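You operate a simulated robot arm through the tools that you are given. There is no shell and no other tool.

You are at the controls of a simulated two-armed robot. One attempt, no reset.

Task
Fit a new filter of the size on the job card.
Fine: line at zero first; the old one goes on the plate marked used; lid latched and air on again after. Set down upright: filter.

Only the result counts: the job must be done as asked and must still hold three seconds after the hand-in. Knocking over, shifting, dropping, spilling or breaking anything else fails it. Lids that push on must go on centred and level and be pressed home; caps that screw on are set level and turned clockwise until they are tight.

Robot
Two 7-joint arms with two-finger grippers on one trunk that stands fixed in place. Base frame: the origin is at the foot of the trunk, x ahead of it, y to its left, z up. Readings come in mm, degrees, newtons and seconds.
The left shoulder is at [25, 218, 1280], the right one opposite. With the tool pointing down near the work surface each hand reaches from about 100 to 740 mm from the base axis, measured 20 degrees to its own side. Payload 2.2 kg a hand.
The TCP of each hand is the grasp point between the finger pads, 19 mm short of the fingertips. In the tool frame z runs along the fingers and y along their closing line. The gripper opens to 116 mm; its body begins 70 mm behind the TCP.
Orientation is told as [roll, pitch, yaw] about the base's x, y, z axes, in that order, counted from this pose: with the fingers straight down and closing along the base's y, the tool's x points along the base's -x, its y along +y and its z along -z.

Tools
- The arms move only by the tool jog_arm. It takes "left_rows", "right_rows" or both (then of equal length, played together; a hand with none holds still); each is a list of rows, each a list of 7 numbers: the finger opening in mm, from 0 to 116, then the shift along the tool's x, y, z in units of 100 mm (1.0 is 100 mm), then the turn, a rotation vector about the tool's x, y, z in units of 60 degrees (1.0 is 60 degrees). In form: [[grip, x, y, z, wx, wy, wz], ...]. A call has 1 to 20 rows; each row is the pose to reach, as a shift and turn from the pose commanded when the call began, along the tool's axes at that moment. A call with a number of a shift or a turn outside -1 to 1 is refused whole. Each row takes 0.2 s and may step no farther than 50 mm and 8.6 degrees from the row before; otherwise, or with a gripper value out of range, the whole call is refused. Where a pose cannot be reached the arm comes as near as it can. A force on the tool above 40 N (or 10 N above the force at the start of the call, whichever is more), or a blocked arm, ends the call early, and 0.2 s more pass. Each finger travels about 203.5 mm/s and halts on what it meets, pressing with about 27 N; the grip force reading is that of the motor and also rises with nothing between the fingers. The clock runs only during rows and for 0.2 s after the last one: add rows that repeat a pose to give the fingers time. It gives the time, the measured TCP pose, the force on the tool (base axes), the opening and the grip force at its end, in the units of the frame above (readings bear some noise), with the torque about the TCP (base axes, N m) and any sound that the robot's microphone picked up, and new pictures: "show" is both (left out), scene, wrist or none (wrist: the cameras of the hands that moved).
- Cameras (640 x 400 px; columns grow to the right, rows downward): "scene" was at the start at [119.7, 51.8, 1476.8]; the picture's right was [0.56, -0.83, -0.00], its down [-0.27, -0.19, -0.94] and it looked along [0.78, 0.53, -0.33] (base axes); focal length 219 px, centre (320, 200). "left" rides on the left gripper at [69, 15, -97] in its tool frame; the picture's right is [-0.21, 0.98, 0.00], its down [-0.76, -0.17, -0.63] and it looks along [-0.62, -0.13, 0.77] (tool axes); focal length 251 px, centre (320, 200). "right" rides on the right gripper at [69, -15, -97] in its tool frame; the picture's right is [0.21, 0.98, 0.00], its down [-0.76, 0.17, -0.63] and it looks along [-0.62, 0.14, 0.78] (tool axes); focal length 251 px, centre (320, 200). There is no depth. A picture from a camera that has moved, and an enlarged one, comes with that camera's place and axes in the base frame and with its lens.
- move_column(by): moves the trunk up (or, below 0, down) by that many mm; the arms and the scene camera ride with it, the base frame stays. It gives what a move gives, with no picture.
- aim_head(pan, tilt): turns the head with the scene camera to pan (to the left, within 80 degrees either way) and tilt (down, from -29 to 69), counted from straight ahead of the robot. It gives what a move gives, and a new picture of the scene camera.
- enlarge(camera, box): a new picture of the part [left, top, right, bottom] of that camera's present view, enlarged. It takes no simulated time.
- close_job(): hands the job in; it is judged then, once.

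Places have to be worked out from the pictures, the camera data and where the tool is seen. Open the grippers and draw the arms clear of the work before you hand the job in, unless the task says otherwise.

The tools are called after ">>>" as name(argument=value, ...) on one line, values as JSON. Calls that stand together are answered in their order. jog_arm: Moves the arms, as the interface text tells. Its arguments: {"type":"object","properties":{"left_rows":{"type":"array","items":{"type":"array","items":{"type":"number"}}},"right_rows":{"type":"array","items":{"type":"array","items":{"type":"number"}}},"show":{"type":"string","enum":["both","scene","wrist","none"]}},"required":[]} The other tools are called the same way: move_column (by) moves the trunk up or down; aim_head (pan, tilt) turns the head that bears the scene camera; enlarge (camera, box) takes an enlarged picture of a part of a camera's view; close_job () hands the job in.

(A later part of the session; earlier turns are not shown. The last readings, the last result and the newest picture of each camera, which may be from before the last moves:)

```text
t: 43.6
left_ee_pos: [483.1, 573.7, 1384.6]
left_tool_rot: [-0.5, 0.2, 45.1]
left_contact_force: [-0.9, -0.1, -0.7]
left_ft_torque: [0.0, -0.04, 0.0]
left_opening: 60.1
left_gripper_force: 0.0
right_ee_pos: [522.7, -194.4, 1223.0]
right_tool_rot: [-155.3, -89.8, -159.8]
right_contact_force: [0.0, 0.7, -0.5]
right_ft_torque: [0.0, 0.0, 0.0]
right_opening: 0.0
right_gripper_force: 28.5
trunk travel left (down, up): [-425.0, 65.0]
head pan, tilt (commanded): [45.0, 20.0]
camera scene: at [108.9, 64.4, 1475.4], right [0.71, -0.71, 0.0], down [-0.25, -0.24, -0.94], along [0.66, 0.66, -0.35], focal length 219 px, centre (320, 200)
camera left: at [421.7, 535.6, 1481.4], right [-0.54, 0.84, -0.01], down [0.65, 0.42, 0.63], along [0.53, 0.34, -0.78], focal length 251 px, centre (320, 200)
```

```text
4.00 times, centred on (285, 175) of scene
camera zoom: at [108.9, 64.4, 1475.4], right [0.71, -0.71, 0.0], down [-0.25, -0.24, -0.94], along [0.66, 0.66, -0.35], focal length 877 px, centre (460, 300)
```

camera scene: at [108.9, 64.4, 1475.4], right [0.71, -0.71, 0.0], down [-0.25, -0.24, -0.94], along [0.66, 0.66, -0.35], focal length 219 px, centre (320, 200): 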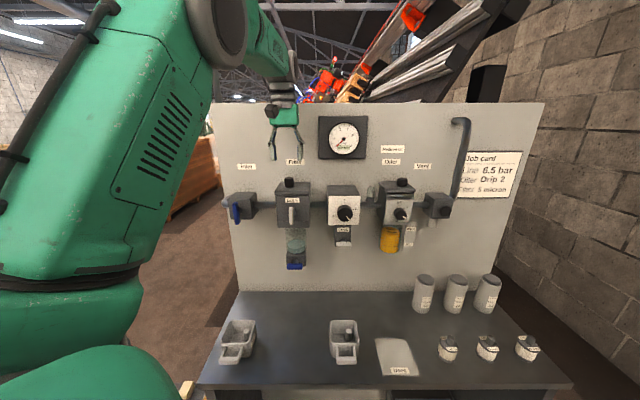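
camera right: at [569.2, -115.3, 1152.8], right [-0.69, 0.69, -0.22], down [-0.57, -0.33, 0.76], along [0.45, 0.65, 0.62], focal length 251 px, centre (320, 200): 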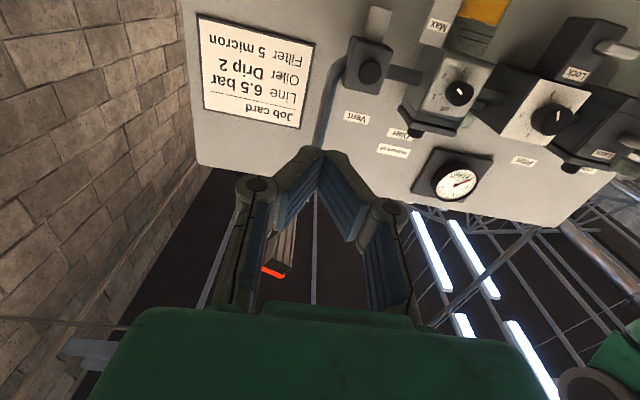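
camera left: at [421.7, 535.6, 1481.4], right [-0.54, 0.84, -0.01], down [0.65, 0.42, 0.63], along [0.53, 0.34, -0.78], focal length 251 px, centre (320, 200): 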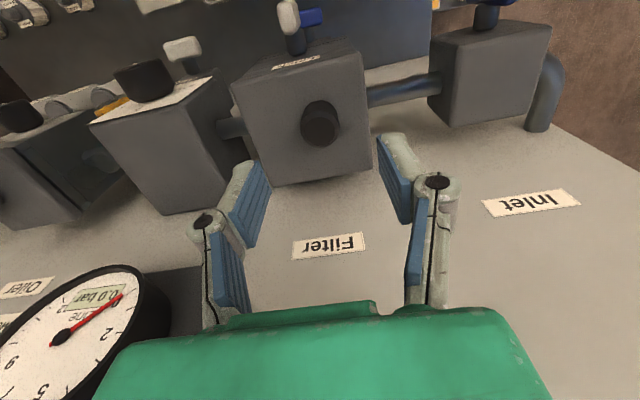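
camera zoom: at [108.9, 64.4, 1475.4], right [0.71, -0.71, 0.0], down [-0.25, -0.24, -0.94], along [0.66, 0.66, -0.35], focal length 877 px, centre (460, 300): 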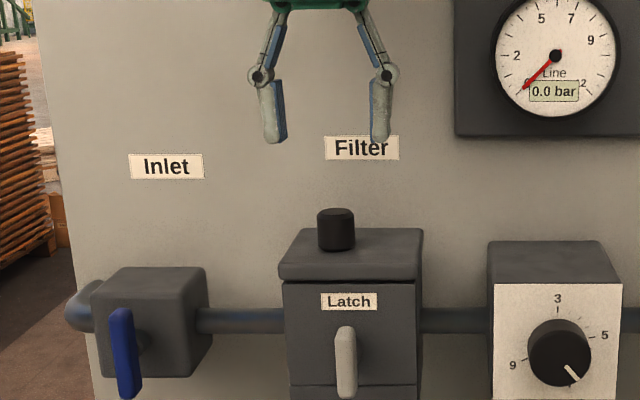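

Combined estimate: knob centre u≈-63, n≈752, top z≈1312, lid top z≈1288. I shift 5 mm forward and descend to TCP z≈1311 with open fingers.

>>> jog_arm(left_rows=[[60, -0.047, -0.01, 0.2, 0, 0, 0], [60, -0.047, -0.01, 0.4, 0, 0, 0], [60, -0.047, -0.01, 0.55, 0, 0, 0], [60, -0.047, -0.01, 0.65, 0, 0, 0], [60, -0.047, -0.01, 0.73, 0, 0, 0]], show="both")

>>> enlarge(camera="scene", box=[235, 145, 335, 225])

```text
t: 44.8
left_ee_pos: [489.6, 572.9, 1313.2]
left_tool_rot: [-0.3, 0.2, 45.0]
left_contact_force: [-0.3, -0.6, -0.3]
left_ft_torque: [-0.04, -0.05, 0.01]
left_opening: 59.9
left_gripper_force: 0.1
right_ee_pos: [523.1, -195.5, 1222.0]
right_tool_rot: [-162.8, -89.7, -152.2]
right_contact_force: [0.4, -0.4, -0.7]
right_ft_torque: [-0.01, 0.01, -0.01]
right_opening: 0.0
right_gripper_force: 28.5
trunk travel left (down, up): [-425.0, 65.0]
head pan, tilt (commanded): [45.0, 20.0]
camera scene: at [109.3, 63.3, 1475.4], right [0.71, -0.71, 0.0], down [-0.25, -0.24, -0.94], along [0.66, 0.66, -0.34], focal length 219 px, centre (320, 200)
camera left: at [427.7, 536.5, 1409.1], right [-0.54, 0.84, -0.01], down [0.65, 0.42, 0.63], along [0.53, 0.34, -0.78], focal length 251 px, centre (320, 200)
```

scene: 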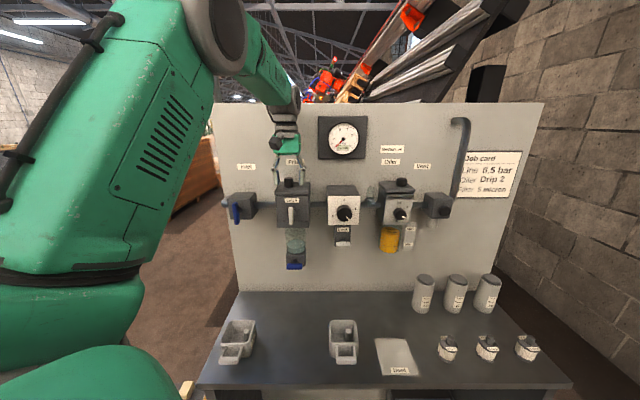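
left: 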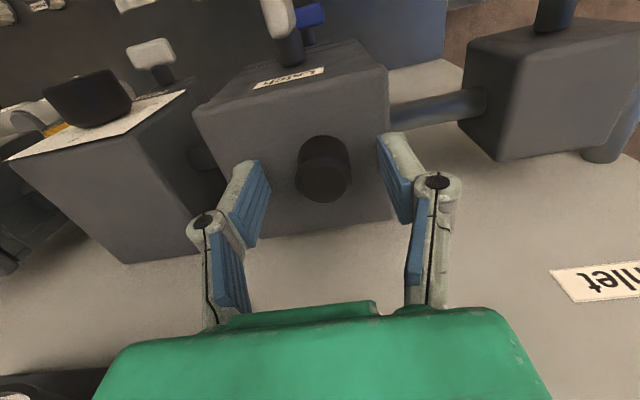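

```text
5.00 times, centred on (285, 185) of scene
camera zoom: at [109.3, 63.3, 1475.4], right [0.71, -0.71, 0.0], down [-0.25, -0.24, -0.94], along [0.66, 0.66, -0.34], focal length 1097 px, centre (495, 275)
```

zoom: 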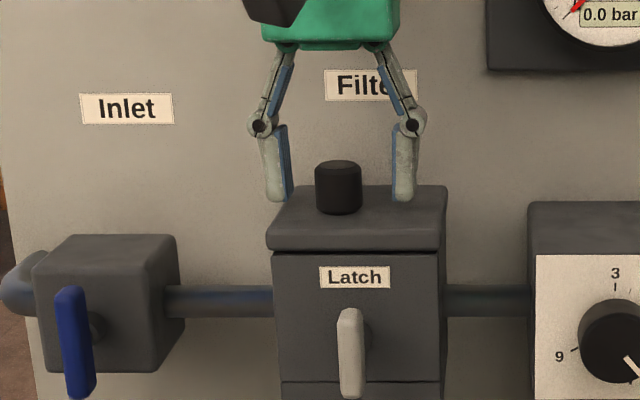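

Fingers straddle the knob with good centring. Closing the gripper on it.

>>> jog_arm(left_rows=[[40, 0, 0, 0.02, 0, 0, 0], [0, 0, 0, 0.02, 0, 0, 0], [0, 0, 0, 0.02, 0, 0, 0], [0, 0, 0, 0.02, 0, 0, 0]], show="wrist")

```text
t: 45.8
left_ee_pos: [487.5, 575.0, 1311.7]
left_tool_rot: [-0.2, 0.2, 45.0]
left_contact_force: [-6.0, 2.6, 0.6]
left_ft_torque: [0.21, 0.01, 0.05]
left_opening: 28.6
left_gripper_force: 44.9
right_ee_pos: [523.0, -195.2, 1222.9]
right_tool_rot: [-150.3, -89.7, -164.8]
right_contact_force: [-0.3, -0.1, 0.7]
right_ft_torque: [-0.03, 0.04, -0.02]
right_opening: 0.0
right_gripper_force: 28.1
trunk travel left (down, up): [-425.0, 65.0]
head pan, tilt (commanded): [45.0, 20.0]
camera left: at [426.3, 537.9, 1406.5], right [-0.54, 0.84, -0.01], down [0.65, 0.42, 0.63], along [0.53, 0.34, -0.78], focal length 251 px, centre (320, 200)
```

left: 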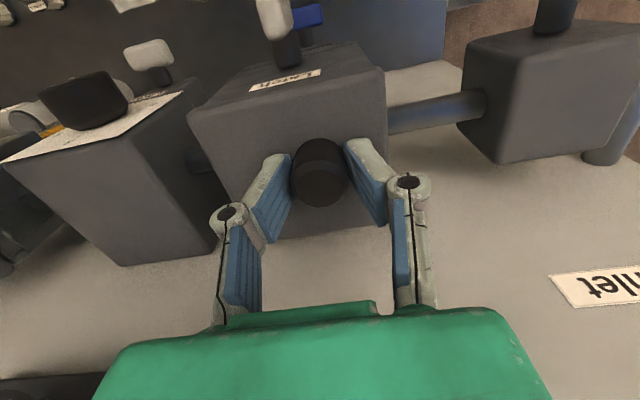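

The knob is gripped (28.6 mm). Lifting the lid slowly straight up.

>>> jog_arm(left_rows=[[0, 0, 0, -0.03, 0, 0, 0], [0, 0, 0, -0.08, 0, 0, 0], [0, 0, 0, -0.15, 0, 0, 0], [0, 0, 0, -0.25, 0, 0, 0], [0, 0, 0, -0.4, 0, 0, 0], [0, 0, 0, -0.55, 0, 0, 0], [0, 0, 0, -0.7, 0, 0, 0]], show="both")

>>> enlarge(camera="scene", box=[235, 125, 335, 225])

```text
t: 47.4
left_ee_pos: [490.3, 576.8, 1380.6]
left_tool_rot: [-0.3, 0.1, 45.1]
left_contact_force: [-1.0, -0.1, 0.0]
left_ft_torque: [0.03, -0.04, -0.02]
left_opening: 0.0
left_gripper_force: 28.5
right_ee_pos: [524.4, -193.5, 1223.2]
right_tool_rot: [-154.5, -89.8, -160.6]
right_contact_force: [0.2, 0.2, 0.2]
right_ft_torque: [0.03, 0.06, 0.02]
right_opening: 0.3
right_gripper_force: 28.5
trunk travel left (down, up): [-425.0, 65.0]
head pan, tilt (commanded): [45.0, 20.0]
camera scene: at [110.3, 64.6, 1475.3], right [0.71, -0.71, 0.0], down [-0.25, -0.24, -0.94], along [0.66, 0.66, -0.35], focal length 219 px, centre (320, 200)
camera left: at [428.6, 540.3, 1476.4], right [-0.54, 0.84, -0.01], down [0.65, 0.42, 0.63], along [0.53, 0.34, -0.78], focal length 251 px, centre (320, 200)
```

scene: 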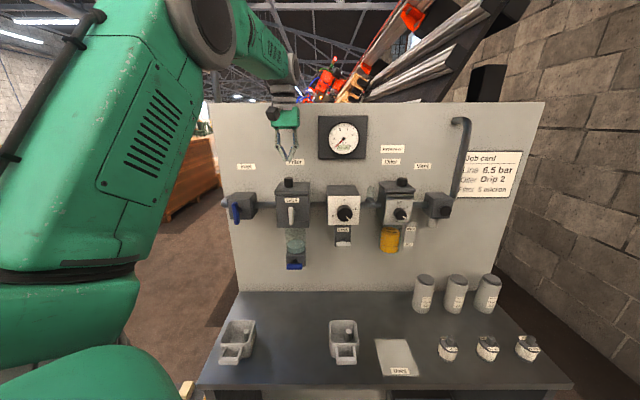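
left: 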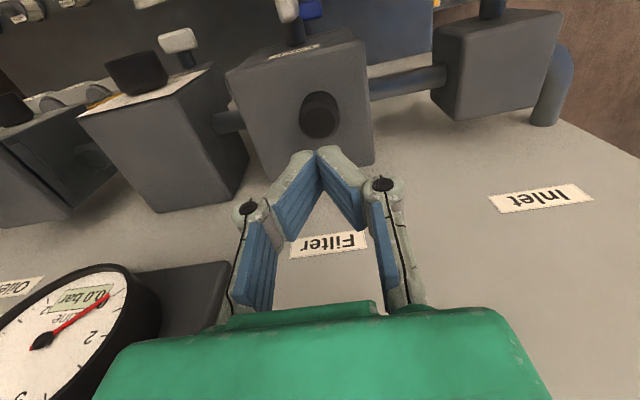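

```text
4.00 times, centred on (285, 175) of scene
camera zoom: at [110.3, 64.6, 1475.3], right [0.71, -0.71, 0.0], down [-0.25, -0.24, -0.94], along [0.66, 0.66, -0.35], focal length 877 px, centre (460, 300)
```

zoom: 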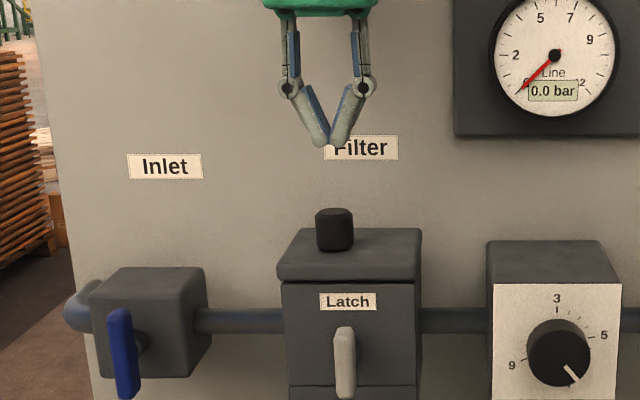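

The fingers slipped off the knob; the lid stayed put. I reopen and go down again, a little deeper (tips nearly touching the lid), to grip lower and measure the pull.

>>> jog_arm(left_rows=[[60, 0, 0, 0, 0, 0, 0], [60, 0.03, 0, 0.2, 0, 0, 0], [60, 0.03, 0, 0.4, 0, 0, 0], [60, 0.03, 0, 0.6, 0, 0, 0], [60, 0.03, 0, 0.7, 0, 0, 0], [60, 0.03, 0, 0.73, 0, 0, 0], [60, 0.03, 0, 0.75, 0, 0, 0]], show="both")

>>> enlarge(camera="scene", box=[255, 155, 315, 205])

```text
t: 49.0
left_ee_pos: [485.4, 573.5, 1305.6]
left_tool_rot: [-0.3, 0.2, 44.9]
left_contact_force: [0.3, 0.1, 0.5]
left_ft_torque: [-0.02, 0.02, 0.03]
left_opening: 59.6
left_gripper_force: 0.0
right_ee_pos: [524.0, -195.3, 1222.0]
right_tool_rot: [-167.6, -89.7, -147.4]
right_contact_force: [-0.1, 0.5, 0.3]
right_ft_torque: [0.04, 0.0, 0.03]
right_opening: 0.0
right_gripper_force: 28.4
trunk travel left (down, up): [-425.0, 65.0]
head pan, tilt (commanded): [45.0, 20.0]
camera scene: at [109.0, 62.7, 1475.5], right [0.71, -0.71, 0.0], down [-0.25, -0.24, -0.94], along [0.66, 0.66, -0.34], focal length 219 px, centre (320, 200)
camera left: at [424.1, 535.9, 1402.1], right [-0.54, 0.84, -0.01], down [0.65, 0.42, 0.63], along [0.53, 0.34, -0.78], focal length 251 px, centre (320, 200)
```

scene: 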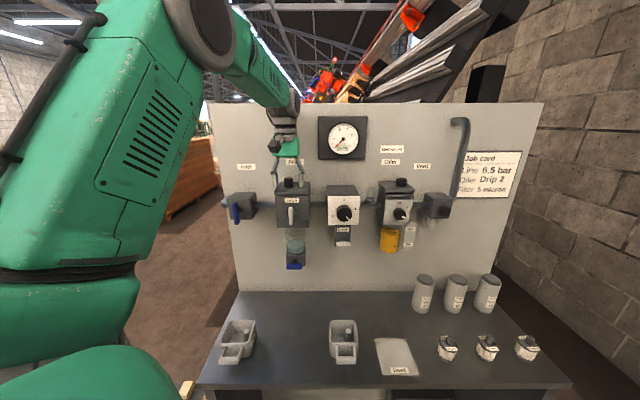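
left: 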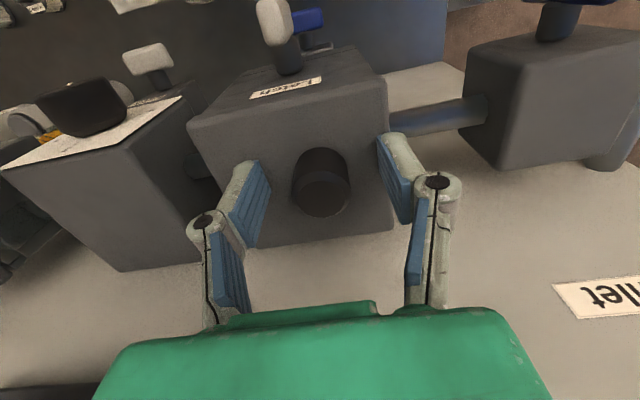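

```text
8.00 times, centred on (285, 180) of scene
camera zoom: at [109.0, 62.7, 1475.5], right [0.71, -0.71, 0.0], down [-0.25, -0.24, -0.94], along [0.66, 0.66, -0.34], focal length 1755 px, centre (600, 360)
```

zoom: 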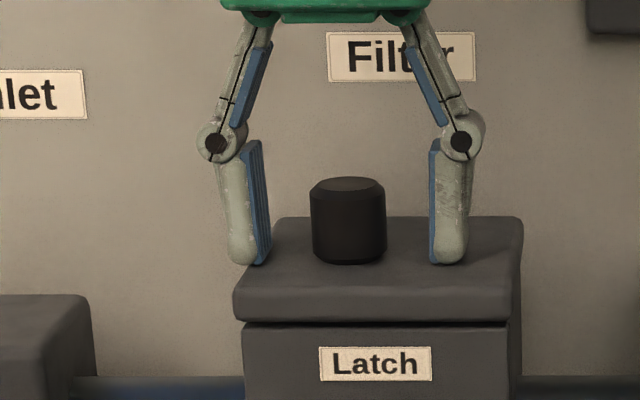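

Tips are nearly at the lid surface, centred on the knob. Close, then pull up only a few mm to read the force.

>>> jog_arm(left_rows=[[0, 0, 0, 0, 0, 0, 0], [0, 0, 0, 0, 0, 0, 0], [0, 0, 0, 0, 0, 0, 0], [0, 0, 0, -0.01, 0, 0, 0], [0, 0, 0, -0.02, 0, 0, 0], [0, 0, 0, -0.03, 0, 0, 0]], show="wrist")

>>> enlarge(camera="scene", box=[255, 155, 315, 205])

```text
t: 50.4
left_ee_pos: [485.1, 573.5, 1306.9]
left_tool_rot: [-0.2, 0.4, 45.0]
left_contact_force: [-4.9, -5.7, -12.2]
left_ft_torque: [0.67, -0.62, 0.01]
left_opening: 28.9
left_gripper_force: 45.6
right_ee_pos: [523.9, -195.2, 1222.6]
right_tool_rot: [-164.7, -89.8, -150.3]
right_contact_force: [-0.2, 1.0, -0.6]
right_ft_torque: [-0.01, -0.01, 0.03]
right_opening: 0.0
right_gripper_force: 27.9
trunk travel left (down, up): [-425.0, 65.0]
head pan, tilt (commanded): [45.0, 20.0]
camera left: at [424.6, 536.7, 1403.0], right [-0.54, 0.84, -0.01], down [0.65, 0.42, 0.63], along [0.53, 0.33, -0.78], focal length 251 px, centre (320, 200)
```

left: 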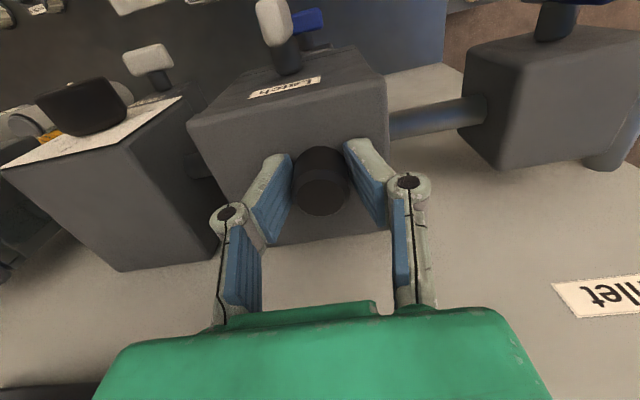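

```text
8.00 times, centred on (285, 180) of scene
camera zoom: at [109.1, 63.2, 1475.2], right [0.71, -0.71, 0.0], down [-0.25, -0.24, -0.94], along [0.66, 0.66, -0.34], focal length 1755 px, centre (600, 360)
```

zoom: 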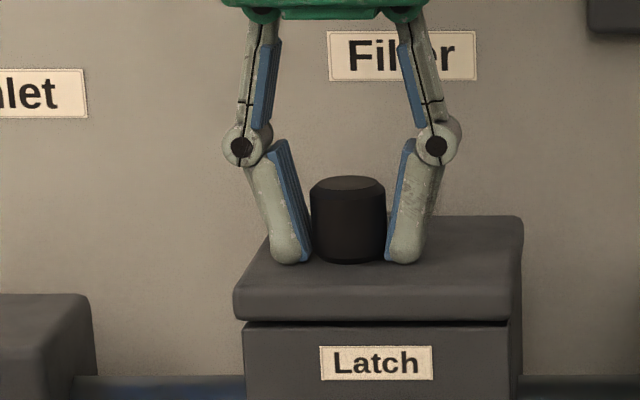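

Pulling 3 mm gives a firm −12 N, so the lid is still held. Let me check the latch lever's angle closely before pulling harder.

>>> enlarge(camera="scene", box=[270, 180, 320, 230])

>>> enlarge(camera="left", box=[180, 0, 400, 150])

```text
8.00 times, centred on (295, 205) of scene
camera zoom: at [109.1, 63.2, 1475.2], right [0.71, -0.71, 0.0], down [-0.25, -0.24, -0.94], along [0.66, 0.66, -0.34], focal length 1755 px, centre (520, 160)
```

zoom: 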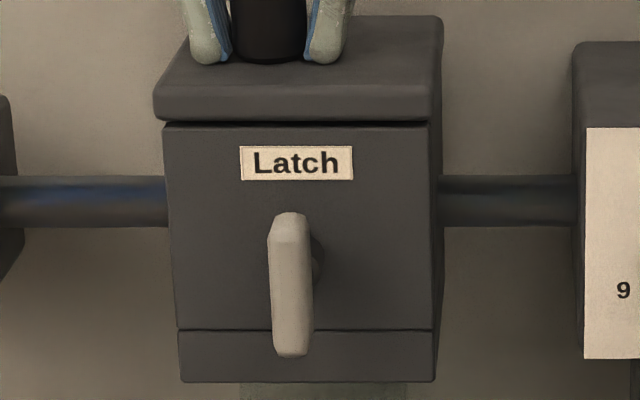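

```text
2.67 times, centred on (290, 75) of left
camera zoom: at [424.6, 536.7, 1403.0], right [-0.54, 0.84, -0.01], down [0.65, 0.42, 0.63], along [0.53, 0.33, -0.78], focal length 670 px, centre (400, 533)
```

zoom: 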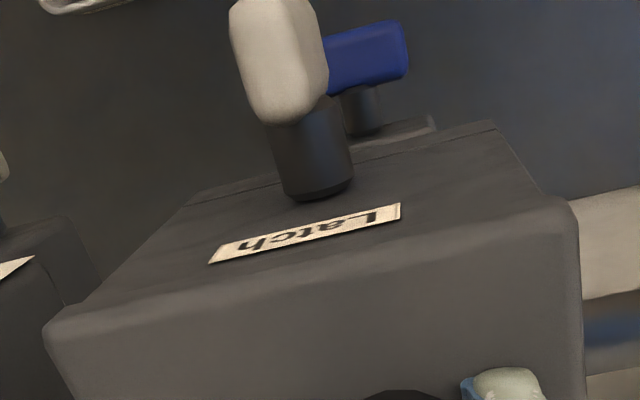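

The latch is truly vertical. I'll keep the grip and pull a little more, in 1 mm steps, watching the force.

>>> jog_arm(left_rows=[[0, 0, 0, -0.01, 0, 0, 0], [0, 0, 0, -0.02, 0, 0, 0], [0, 0, 0, -0.03, 0, 0, 0]], show="none")

>>> enlarge(camera="scene", box=[255, 155, 315, 205])

```text
t: 51.2
left_ee_pos: [486.0, 574.6, 1308.8]
left_tool_rot: [-0.4, 0.5, 45.1]
left_contact_force: [-8.3, -11.5, -34.6]
left_ft_torque: [-0.28, 0.23, -0.01]
left_opening: 29.0
left_gripper_force: 45.3
right_ee_pos: [523.3, -194.6, 1222.6]
right_tool_rot: [-154.6, -89.8, -160.4]
right_contact_force: [-0.1, -0.6, 0.2]
right_ft_torque: [0.0, -0.04, 0.01]
right_opening: 0.0
right_gripper_force: 28.3
trunk travel left (down, up): [-425.0, 65.0]
head pan, tilt (commanded): [45.0, 20.0]
```

```text
8.00 times, centred on (285, 180) of scene
camera zoom: at [111.3, 64.4, 1474.8], right [0.71, -0.71, 0.0], down [-0.25, -0.24, -0.94], along [0.66, 0.66, -0.35], focal length 1755 px, centre (600, 360)
```

zoom: 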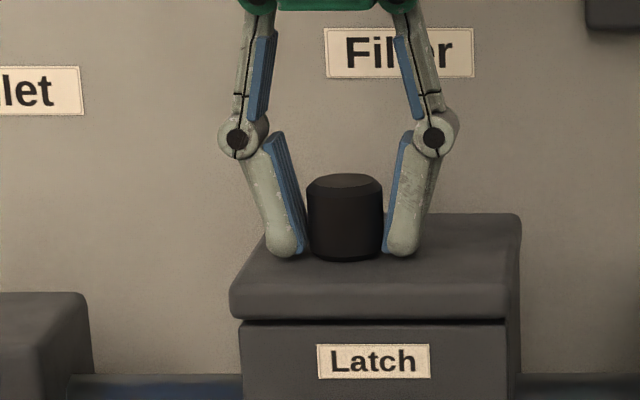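

Holding at about −35 N with the lid still seated; likely a tight seal. I add a little more pull with a slight rocking to break it free.

>>> jog_arm(left_rows=[[0, 0, 0, -0.005, 0, 0, 0], [0, 0, 0, -0.01, 0, 0, 0], [0, 0, 0, -0.015, 0, 0, 0], [0, 0, 0, -0.02, 0, 0, 0]], show="none")

>>> enlarge(camera="scene", box=[255, 155, 315, 205])

```text
t: 52.2
left_ee_pos: [487.2, 575.4, 1311.2]
left_tool_rot: [-0.2, 0.5, 45.0]
left_contact_force: [-7.7, -9.3, -35.5]
left_ft_torque: [-0.13, 0.12, 0.02]
left_opening: 28.6
left_gripper_force: 45.7
right_ee_pos: [525.0, -193.2, 1222.7]
right_tool_rot: [-143.0, -89.9, -172.0]
right_contact_force: [-0.6, 0.4, -0.3]
right_ft_torque: [0.02, -0.03, -0.01]
right_opening: 0.0
right_gripper_force: 28.3
trunk travel left (down, up): [-425.0, 65.0]
head pan, tilt (commanded): [45.0, 20.0]
```

```text
8.00 times, centred on (285, 180) of scene
camera zoom: at [111.7, 65.6, 1474.9], right [0.71, -0.71, 0.0], down [-0.25, -0.24, -0.94], along [0.66, 0.66, -0.35], focal length 1755 px, centre (600, 360)
```

zoom: 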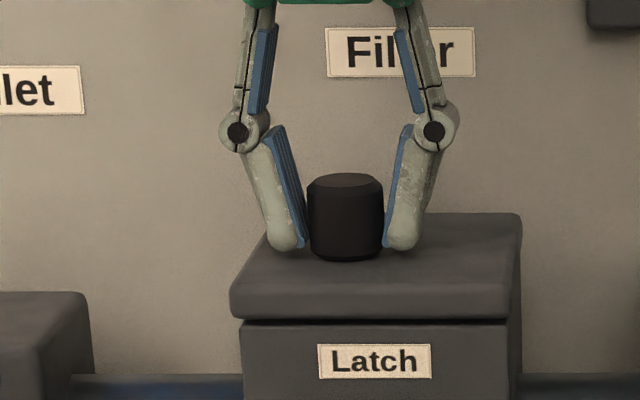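

The fingers are slipping at about 36 N, so the lid is still positively held. Perhaps the latch hasn't reached its true end stop (my tip may have hit its boss); I'll release the knob, rise and come down in front of the latch to push it further.

>>> jog_arm(left_rows=[[60, 0, 0, 0, 0, 0, 0], [60, 0, 0, -0.15, 0, 0, 0], [60, 0, 0, -0.4, 0, 0, 0], [60, 0.2, 0.06, -0.6, 0, 0, 0], [40, 0.4, 0.12, -0.6, 0, 0, 0], [0, 0.61, 0.2, -0.6, 0, 0, 0], [0, 0.63, 0.22, -0.45, 0, 0, 0], [0, 0.63, 0.22, -0.25, 0, 0, 0], [0, 0.63, 0.22, -0.05, 0, 0, 0]], show="both")

>>> enlarge(camera="scene", box=[245, 150, 335, 230])

```text
t: 54.2
left_ee_pos: [424.8, 544.4, 1319.0]
left_tool_rot: [-0.2, 0.1, 45.0]
left_contact_force: [0.6, 0.1, -0.3]
left_ft_torque: [-0.01, 0.0, 0.0]
left_opening: 0.0
left_gripper_force: 26.5
right_ee_pos: [523.8, -194.9, 1224.1]
right_tool_rot: [-154.0, -89.7, -160.9]
right_contact_force: [0.8, -0.9, 0.4]
right_ft_torque: [0.01, 0.02, 0.0]
right_opening: 0.3
right_gripper_force: 28.4
trunk travel left (down, up): [-425.0, 65.0]
head pan, tilt (commanded): [45.0, 20.0]
camera scene: at [108.6, 64.2, 1475.4], right [0.71, -0.71, 0.0], down [-0.24, -0.24, -0.94], along [0.66, 0.66, -0.34], focal length 219 px, centre (320, 200)
camera left: at [364.1, 507.0, 1415.3], right [-0.54, 0.84, -0.01], down [0.65, 0.42, 0.63], along [0.53, 0.34, -0.78], focal length 251 px, centre (320, 200)
```

scene: 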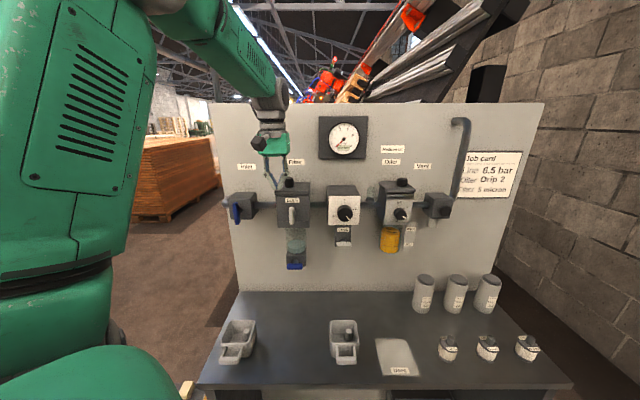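
left: 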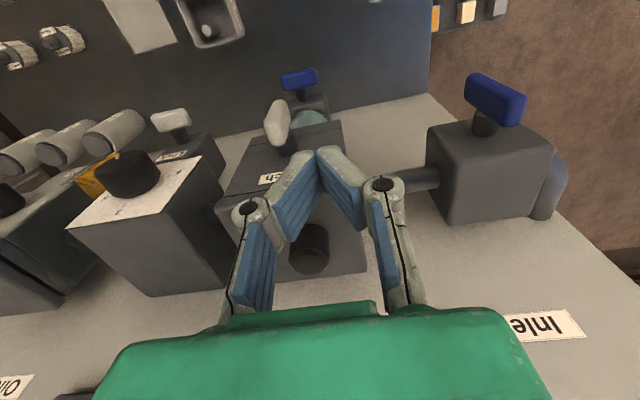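

```text
5.00 times, centred on (290, 190) of scene
camera zoom: at [108.6, 64.2, 1475.4], right [0.71, -0.71, 0.0], down [-0.24, -0.24, -0.94], along [0.66, 0.66, -0.34], focal length 1097 px, centre (470, 250)
```

zoom: 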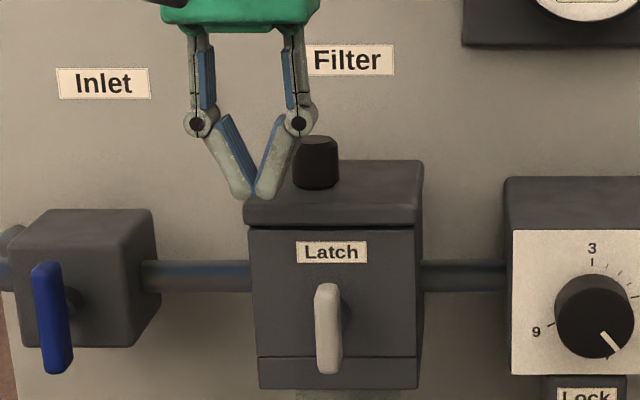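

Tip is left of and above the latch's top end. I descend beside it and push to the right.

>>> jog_arm(left_rows=[[0, 0, 0, 0.2, 0, 0, 0], [0, 0, 0, 0.4, 0, 0, 0], [0, 0, 0, 0.55, 0, 0, 0], [0, 0, 0, 0.63, 0, 0, 0], [0, 0, -0.1, 0.63, 0, 0, 0], [0, 0, -0.15, 0.63, 0, 0, 0], [0, 0, -0.19, 0.63, 0, 0, 0], [0, 0, -0.22, 0.63, 0, 0, 0], [0, 0, -0.25, 0.63, 0, 0, 0]], show="scene")

>>> enlarge(camera="scene", box=[245, 160, 335, 240])

```text
t: 56.2
left_ee_pos: [434.9, 533.8, 1256.0]
left_tool_rot: [-0.3, 0.3, 45.1]
left_contact_force: [-32.8, 21.8, 4.4]
left_ft_torque: [0.1, 0.25, -0.08]
left_opening: 0.2
left_gripper_force: 27.1
right_ee_pos: [517.0, -189.9, 1226.6]
right_tool_rot: [-119.6, -89.5, 164.5]
right_contact_force: [-0.1, 0.3, 0.7]
right_ft_torque: [0.03, 0.04, 0.02]
right_opening: 0.1
right_gripper_force: 28.2
trunk travel left (down, up): [-425.0, 65.0]
head pan, tilt (commanded): [45.0, 20.0]
camera scene: at [97.1, 74.9, 1475.7], right [0.71, -0.71, 0.01], down [-0.24, -0.25, -0.94], along [0.66, 0.66, -0.34], focal length 219 px, centre (320, 200)
```

scene: 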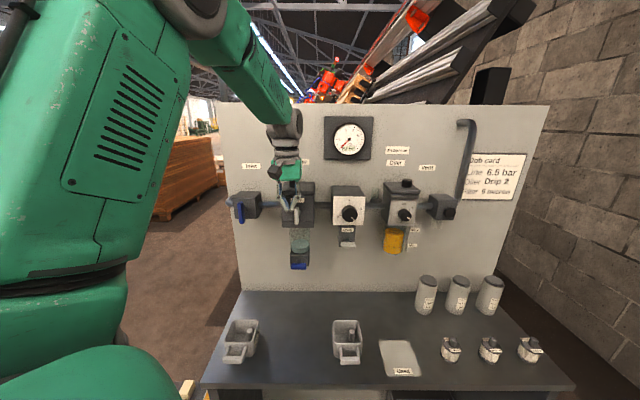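

```text
5.00 times, centred on (290, 200) of scene
camera zoom: at [97.1, 74.9, 1475.7], right [0.71, -0.71, 0.01], down [-0.24, -0.25, -0.94], along [0.66, 0.66, -0.34], focal length 1097 px, centre (470, 200)
```

zoom: 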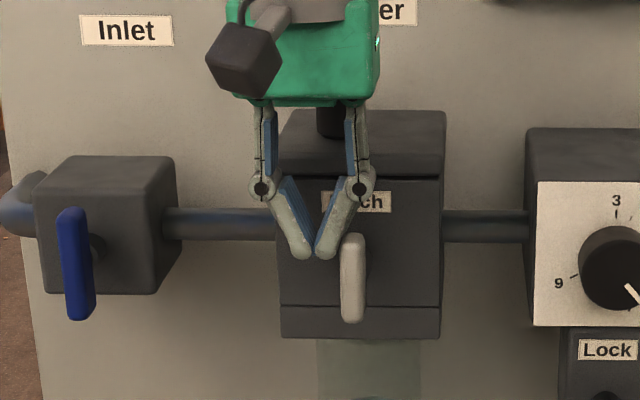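

Pushing with ~39 N doesn't move the latch past vertical, so it is at its stop. Let me recheck the gauge and look closely at the lid seam.

>>> enlarge(camera="scene", box=[325, 110, 375, 165])

>>> enlarge(camera="scene", box=[375, 170, 435, 230])

>>> enlarge(camera="left", box=[0, 0, 639, 400])

```text
7.27 times, centred on (350, 138) of scene
camera zoom: at [97.1, 74.9, 1475.7], right [0.71, -0.71, 0.01], down [-0.24, -0.25, -0.94], along [0.66, 0.66, -0.34], focal length 1595 px, centre (102, 654)
```

zoom: 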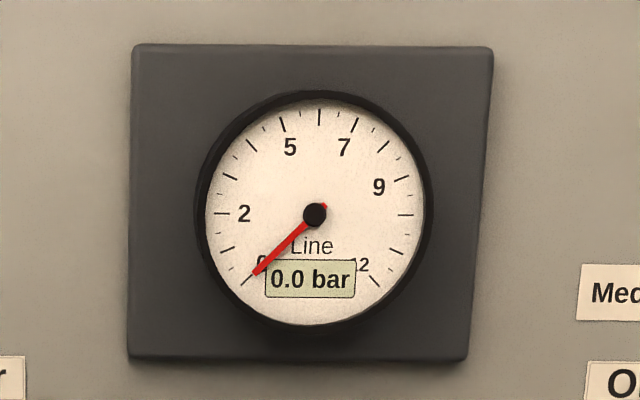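

```text
6.67 times, centred on (405, 200) of scene
camera zoom: at [97.1, 74.9, 1475.7], right [0.71, -0.71, 0.01], down [-0.24, -0.25, -0.94], along [0.66, 0.66, -0.34], focal length 1462 px, centre (-247, 200)
```

zoom: 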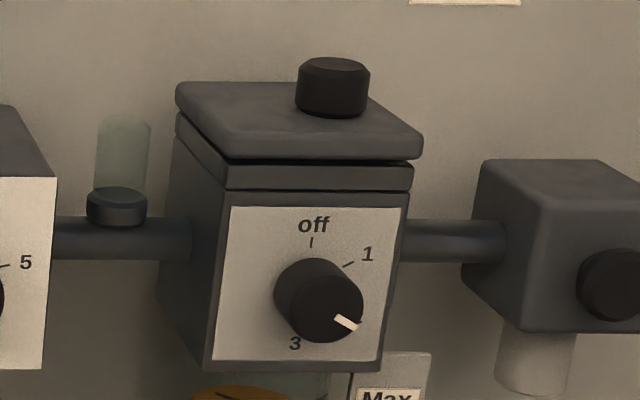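

```text
1.00 times, centred on (320, 200) of left (not enlarged: the box is as wide or as high as the picture)
camera zoom: at [374.4, 496.6, 1352.3], right [-0.54, 0.84, -0.01], down [0.65, 0.42, 0.63], along [0.53, 0.34, -0.78], focal length 251 px, centre (320, 200)
```

zoom: 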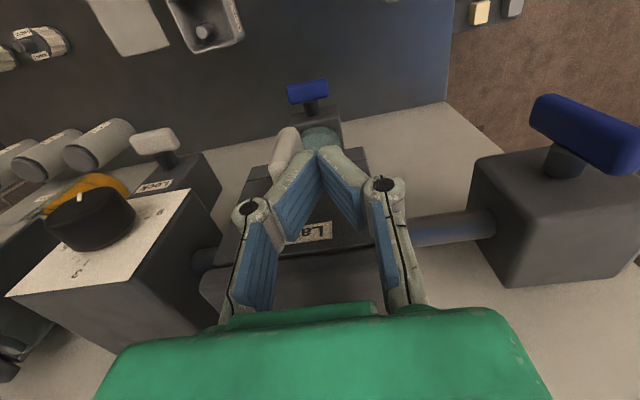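

Gauge still 0.0. I release the latch, rise, and check whether the lever sprang back at all.

>>> jog_arm(left_rows=[[0, 0, 0.1, 0, 0, 0, 0], [0, 0, 0.15, 0, 0, 0, 0], [0, 0, 0.15, -0.2, 0, 0, 0], [0, 0, 0.15, -0.4, 0, 0, 0], [0, 0, 0.15, -0.6, 0, 0, 0], [0, 0, 0.15, -0.8, 0, 0, 0]], show="wrist")

>>> enlarge(camera="scene", box=[270, 180, 320, 230])

```text
t: 57.6
left_ee_pos: [433.9, 536.3, 1337.8]
left_tool_rot: [-0.3, 0.1, 45.0]
left_contact_force: [0.7, 0.3, -0.9]
left_ft_torque: [0.02, -0.01, 0.02]
left_opening: 0.0
left_gripper_force: 26.9
right_ee_pos: [523.2, -195.6, 1222.7]
right_tool_rot: [-162.1, -89.8, -152.9]
right_contact_force: [0.4, -0.2, 1.5]
right_ft_torque: [0.0, -0.01, 0.04]
right_opening: 0.1
right_gripper_force: 28.6
trunk travel left (down, up): [-425.0, 65.0]
head pan, tilt (commanded): [45.0, 20.0]
camera left: at [371.4, 498.3, 1433.0], right [-0.54, 0.84, -0.01], down [0.65, 0.42, 0.63], along [0.53, 0.34, -0.78], focal length 251 px, centre (320, 200)
```

left: 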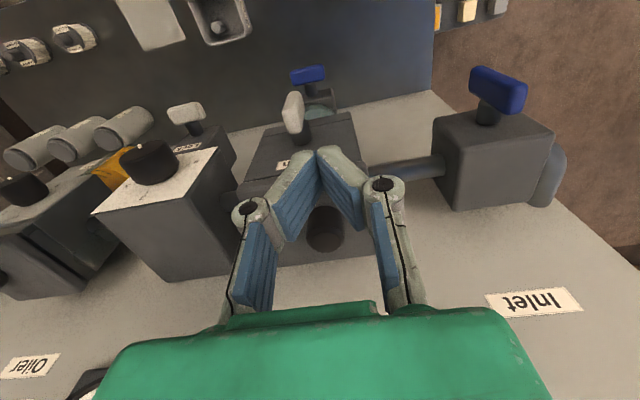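

```text
8.00 times, centred on (295, 205) of scene
camera zoom: at [108.3, 63.3, 1475.5], right [0.71, -0.71, 0.0], down [-0.24, -0.24, -0.94], along [0.66, 0.66, -0.34], focal length 1755 px, centre (520, 160)
```

zoom: 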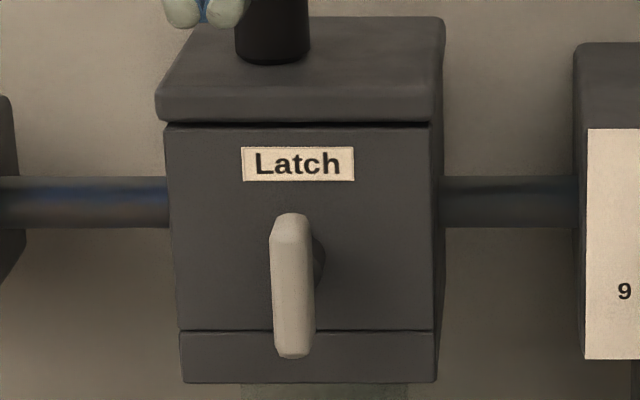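

Lever stayed vertical. I re-grip the knob and try pulling once more now that the latch was pressed hard against its stop.

>>> jog_arm(left_rows=[[60, 0, 0, -0.2, 0, 0, 0], [60, -0.22, -0.03, -0.2, 0, 0, 0], [60, -0.44, -0.06, -0.2, 0, 0, 0], [60, -0.65, -0.09, -0.2, 0, 0, 0], [60, -0.65, -0.09, 0, 0, 0, 0], [60, -0.65, -0.09, 0.2, 0, 0, 0], [60, -0.65, -0.09, 0.31, 0, 0, 0], [0, -0.65, -0.09, 0.31, 0, 0, 0], [0, -0.65, -0.09, 0.31, 0, 0, 0], [0, -0.65, -0.09, 0.31, 0, 0, 0]], show="wrist")

>>> jog_arm(left_rows=[[0, 0, 0, -0.01, 0, 0, 0], [0, 0, 0, -0.02, 0, 0, 0], [0, 0, 0, -0.03, 0, 0, 0], [0, 0, 0, -0.04, 0, 0, 0], [0, 0, 0, -0.045, 0, 0, 0]], show="none")

>>> enlarge(camera="scene", box=[255, 155, 315, 205])

```text
t: 59.8
left_ee_pos: [486.6, 575.5, 1307.3]
left_tool_rot: [-0.3, -0.4, 44.8]
left_contact_force: [9.5, 5.9, 26.8]
left_ft_torque: [0.58, -0.46, -0.01]
left_opening: 28.6
left_gripper_force: 44.7
right_ee_pos: [523.8, -197.2, 1222.1]
right_tool_rot: [-176.6, -89.7, -138.4]
right_contact_force: [0.0, 0.3, -1.2]
right_ft_torque: [0.02, 0.03, 0.02]
right_opening: 0.2
right_gripper_force: 27.9
trunk travel left (down, up): [-425.0, 65.0]
head pan, tilt (commanded): [45.0, 20.0]
camera left: at [424.8, 538.0, 1402.2], right [-0.54, 0.84, 0.0], down [0.65, 0.42, 0.64], along [0.54, 0.34, -0.77], focal length 251 px, centre (320, 200)
```

left: 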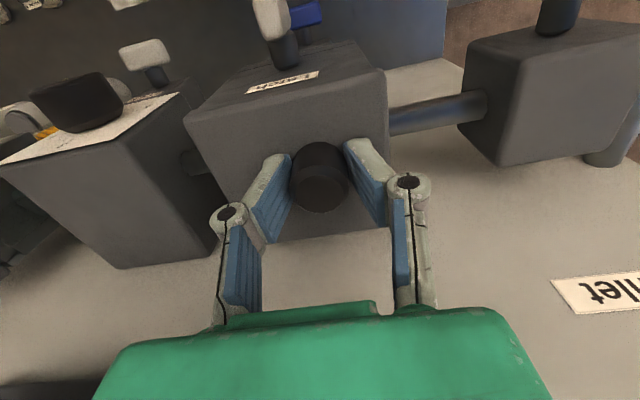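

```text
t: 61.0
left_ee_pos: [485.8, 577.6, 1306.4]
left_tool_rot: [-0.2, 0.5, 45.0]
left_contact_force: [-0.1, -3.4, -5.4]
left_ft_torque: [0.64, -0.63, 0.01]
left_opening: 28.4
left_gripper_force: 45.2
right_ee_pos: [523.3, -195.8, 1222.4]
right_tool_rot: [-169.7, -89.7, -145.4]
right_contact_force: [-0.4, 0.7, 0.3]
right_ft_torque: [0.0, 0.01, 0.04]
right_opening: 0.2
right_gripper_force: 28.6
trunk travel left (down, up): [-425.0, 65.0]
head pan, tilt (commanded): [45.0, 20.0]
```

```text
8.00 times, centred on (285, 180) of scene
camera zoom: at [109.5, 62.6, 1475.2], right [0.71, -0.71, 0.0], down [-0.25, -0.24, -0.94], along [0.66, 0.66, -0.34], focal length 1755 px, centre (600, 360)
```

zoom: 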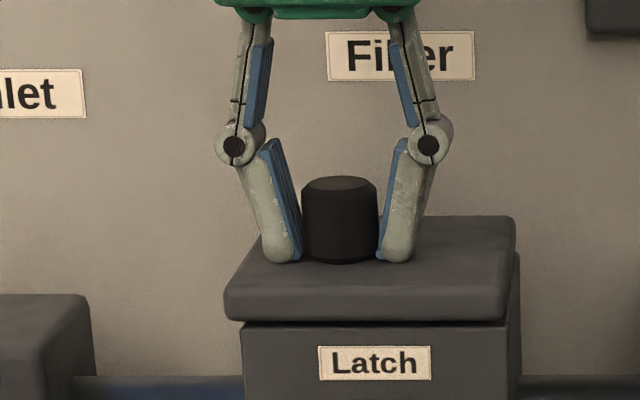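

The lid now appears to have shifted slightly and the pull is only 5 N, so it's coming free. I continue lifting slowly.

>>> jog_arm(left_rows=[[0, 0, 0, -0.02, 0, 0, 0], [0, 0, 0, -0.04, 0, 0, 0], [0, 0, 0, -0.06, 0, 0, 0]], show="none")

>>> enlarge(camera="scene", box=[255, 155, 315, 205])

```text
t: 61.8
left_ee_pos: [484.9, 580.0, 1311.9]
left_tool_rot: [-0.3, 0.7, 44.9]
left_contact_force: [-6.2, -10.5, -34.8]
left_ft_torque: [-0.14, 0.11, -0.01]
left_opening: 28.9
left_gripper_force: 45.1
right_ee_pos: [525.0, -193.2, 1221.8]
right_tool_rot: [-141.7, -89.8, -173.5]
right_contact_force: [0.3, -0.4, -0.5]
right_ft_torque: [-0.01, 0.03, 0.03]
right_opening: 0.1
right_gripper_force: 28.6
trunk travel left (down, up): [-425.0, 65.0]
head pan, tilt (commanded): [45.0, 20.0]
```

```text
8.00 times, centred on (285, 180) of scene
camera zoom: at [112.1, 65.5, 1474.7], right [0.71, -0.71, 0.0], down [-0.25, -0.24, -0.94], along [0.66, 0.66, -0.35], focal length 1755 px, centre (600, 360)
```

zoom: 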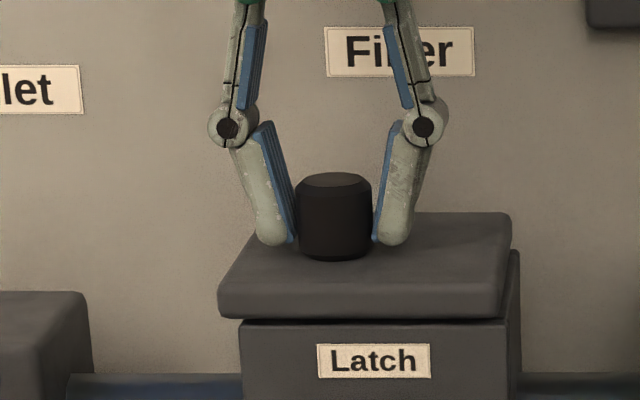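

The lid resists lifting but has clearly slid ~4 mm to the left (−u). I relieve the upward pull and try sliding it further left.

>>> jog_arm(left_rows=[[0, 0, 0, 0.02, 0, 0, 0], [0, 0, 0.03, 0.03, 0, 0, 0], [0, 0, 0.06, 0.03, 0, 0, 0], [0, 0, 0.1, 0.03, 0, 0, 0]], show="none")

>>> enlarge(camera="scene", box=[255, 155, 315, 205])

>>> enlarge(camera="left", box=[160, 20, 420, 250])

```text
t: 62.8
left_ee_pos: [478.1, 587.4, 1312.2]
left_tool_rot: [-0.4, 0.2, 45.1]
left_contact_force: [-2.6, -2.2, -18.2]
left_ft_torque: [-0.1, 0.29, -0.02]
left_opening: 28.7
left_gripper_force: 44.7
right_ee_pos: [524.1, -192.9, 1223.1]
right_tool_rot: [-141.3, -89.8, -173.6]
right_contact_force: [0.2, -0.1, 0.3]
right_ft_torque: [0.01, -0.02, 0.04]
right_opening: 0.0
right_gripper_force: 28.2
trunk travel left (down, up): [-425.0, 65.0]
head pan, tilt (commanded): [45.0, 20.0]
```

```text
8.00 times, centred on (285, 180) of scene
camera zoom: at [110.9, 66.4, 1475.0], right [0.71, -0.71, 0.0], down [-0.25, -0.24, -0.94], along [0.66, 0.66, -0.35], focal length 1755 px, centre (600, 360)
```

zoom: 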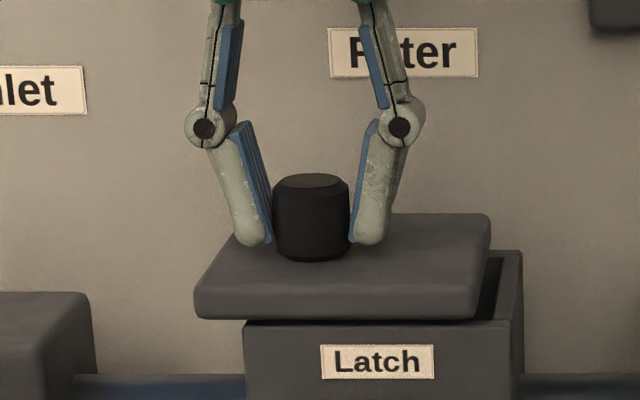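

```text
1.74 times, centred on (290, 135) of left
camera zoom: at [417.3, 549.3, 1407.7], right [-0.54, 0.84, -0.01], down [0.65, 0.42, 0.63], along [0.53, 0.34, -0.78], focal length 437 px, centre (372, 313)
```

zoom: 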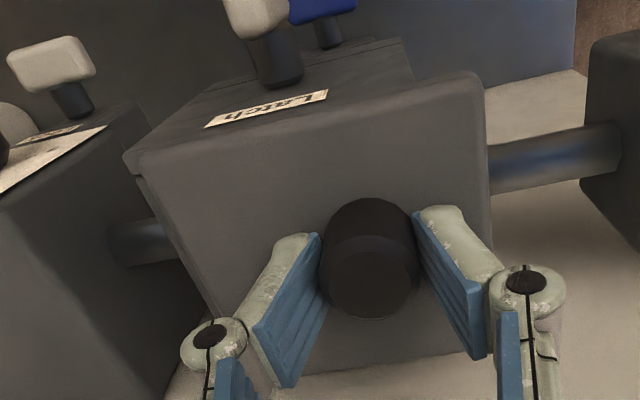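

It's a sliding lid — the cavity is opening on the right. I keep sliding it left, easing off the upward pull.

>>> jog_arm(left_rows=[[0, 0, 0.05, 0.02, 0, 0, 0], [0, 0, 0.13, 0.02, 0, 0, 0], [0, 0, 0.21, 0.02, 0, 0, 0], [0, 0, 0.3, 0.02, 0, 0, 0], [0, 0, 0.4, 0.02, 0, 0, 0], [0, 0, 0.5, 0.02, 0, 0, 0]], show="both")

>>> enlarge(camera="scene", box=[235, 145, 325, 215])

```text
t: 64.2
left_ee_pos: [443.0, 622.9, 1312.5]
left_tool_rot: [-0.5, 0.1, 45.0]
left_contact_force: [7.0, 5.3, 6.6]
left_ft_torque: [0.21, -0.14, 0.03]
left_opening: 28.6
left_gripper_force: 45.2
right_ee_pos: [523.0, -194.2, 1222.3]
right_tool_rot: [-144.7, -89.8, -170.4]
right_contact_force: [-0.9, 0.3, -0.2]
right_ft_torque: [-0.03, 0.02, -0.01]
right_opening: 0.0
right_gripper_force: 29.0
trunk travel left (down, up): [-425.0, 65.0]
head pan, tilt (commanded): [45.0, 20.0]
camera scene: at [109.8, 65.8, 1475.4], right [0.71, -0.71, 0.0], down [-0.25, -0.24, -0.94], along [0.66, 0.66, -0.35], focal length 219 px, centre (320, 200)
camera left: at [381.5, 584.9, 1407.6], right [-0.54, 0.84, -0.01], down [0.65, 0.42, 0.63], along [0.54, 0.34, -0.77], focal length 251 px, centre (320, 200)
```

scene: 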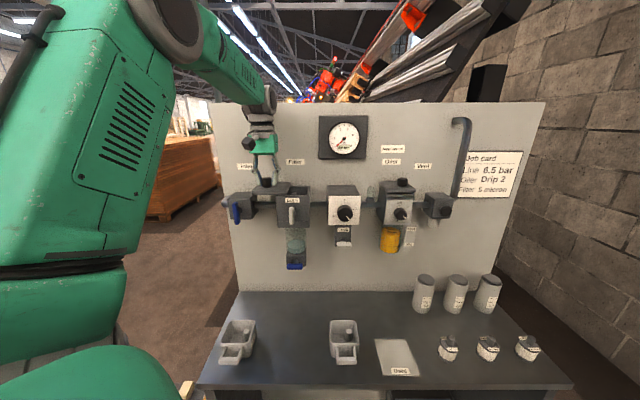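
left: 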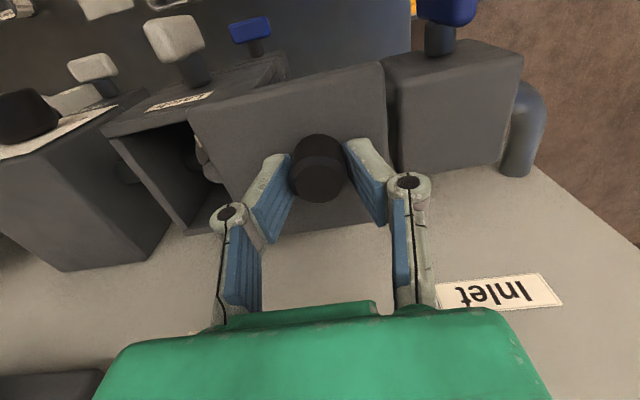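

```text
5.71 times, centred on (280, 180) of scene
camera zoom: at [109.8, 65.8, 1475.4], right [0.71, -0.71, 0.0], down [-0.25, -0.24, -0.94], along [0.66, 0.66, -0.35], focal length 1253 px, centre (549, 314)
```

zoom: 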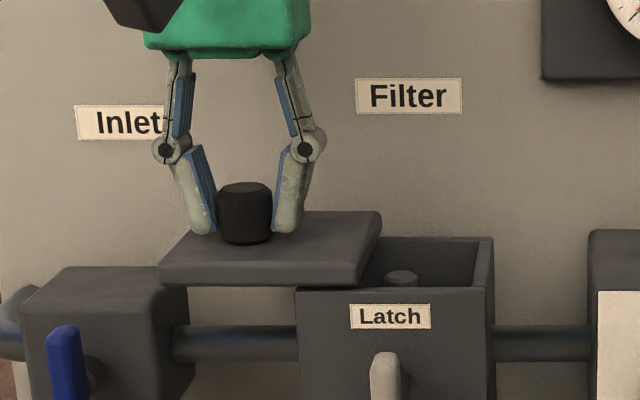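

The old filter's knob is visible inside. I slide the lid further left until it clears the filter or reaches its stop.

>>> jog_arm(left_rows=[[0, 0, 0.06, 0, 0, 0, 0], [0, 0, 0.12, 0, 0, 0, 0], [0, 0, 0.18, 0, 0, 0, 0], [0, 0, 0.24, 0, 0, 0, 0], [0, 0, 0.3, 0, 0, 0, 0], [0, 0, 0.36, 0, 0, 0, 0]], show="both")

>>> enlarge(camera="scene", box=[225, 145, 325, 215])

```text
t: 65.6
left_ee_pos: [420.0, 645.5, 1312.7]
left_tool_rot: [-0.3, -0.1, 45.0]
left_contact_force: [13.6, 10.3, 22.2]
left_ft_torque: [0.48, -0.77, 0.01]
left_opening: 28.7
left_gripper_force: 44.1
right_ee_pos: [525.1, -195.7, 1222.8]
right_tool_rot: [-171.7, -89.7, -143.3]
right_contact_force: [0.3, 0.3, -0.4]
right_ft_torque: [-0.03, -0.01, 0.0]
right_opening: 0.0
right_gripper_force: 29.0
trunk travel left (down, up): [-425.0, 65.0]
head pan, tilt (commanded): [45.0, 20.0]
camera scene: at [110.0, 64.1, 1475.5], right [0.71, -0.71, 0.0], down [-0.25, -0.24, -0.94], along [0.66, 0.66, -0.35], focal length 219 px, centre (320, 200)
camera left: at [357.7, 608.0, 1407.3], right [-0.54, 0.84, -0.01], down [0.65, 0.42, 0.63], along [0.54, 0.34, -0.77], focal length 251 px, centre (320, 200)
```

scene: 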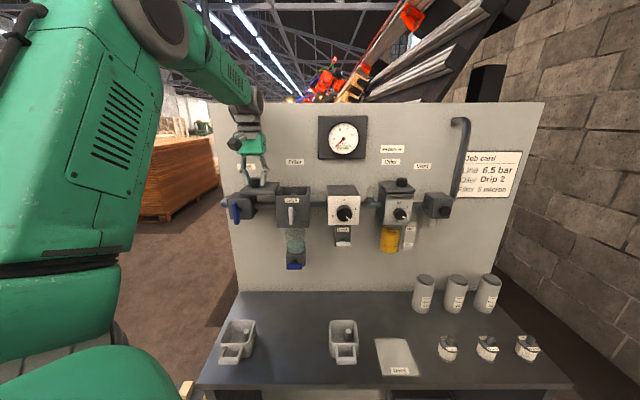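
left: 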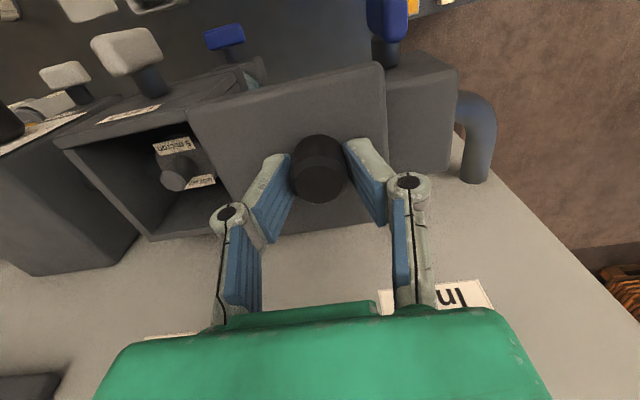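

```text
5.71 times, centred on (275, 180) of scene
camera zoom: at [110.0, 64.1, 1475.5], right [0.71, -0.71, 0.0], down [-0.25, -0.24, -0.94], along [0.66, 0.66, -0.35], focal length 1253 px, centre (577, 314)
```

zoom: 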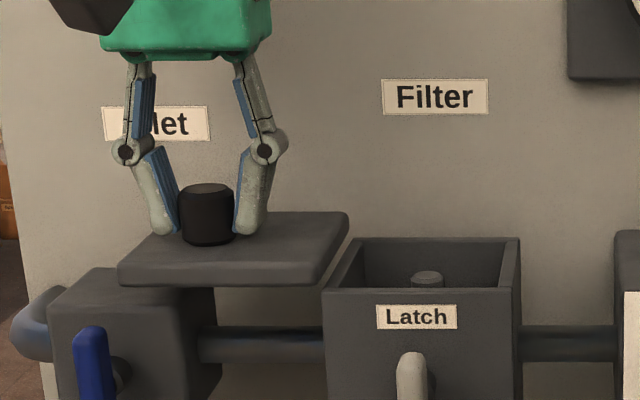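

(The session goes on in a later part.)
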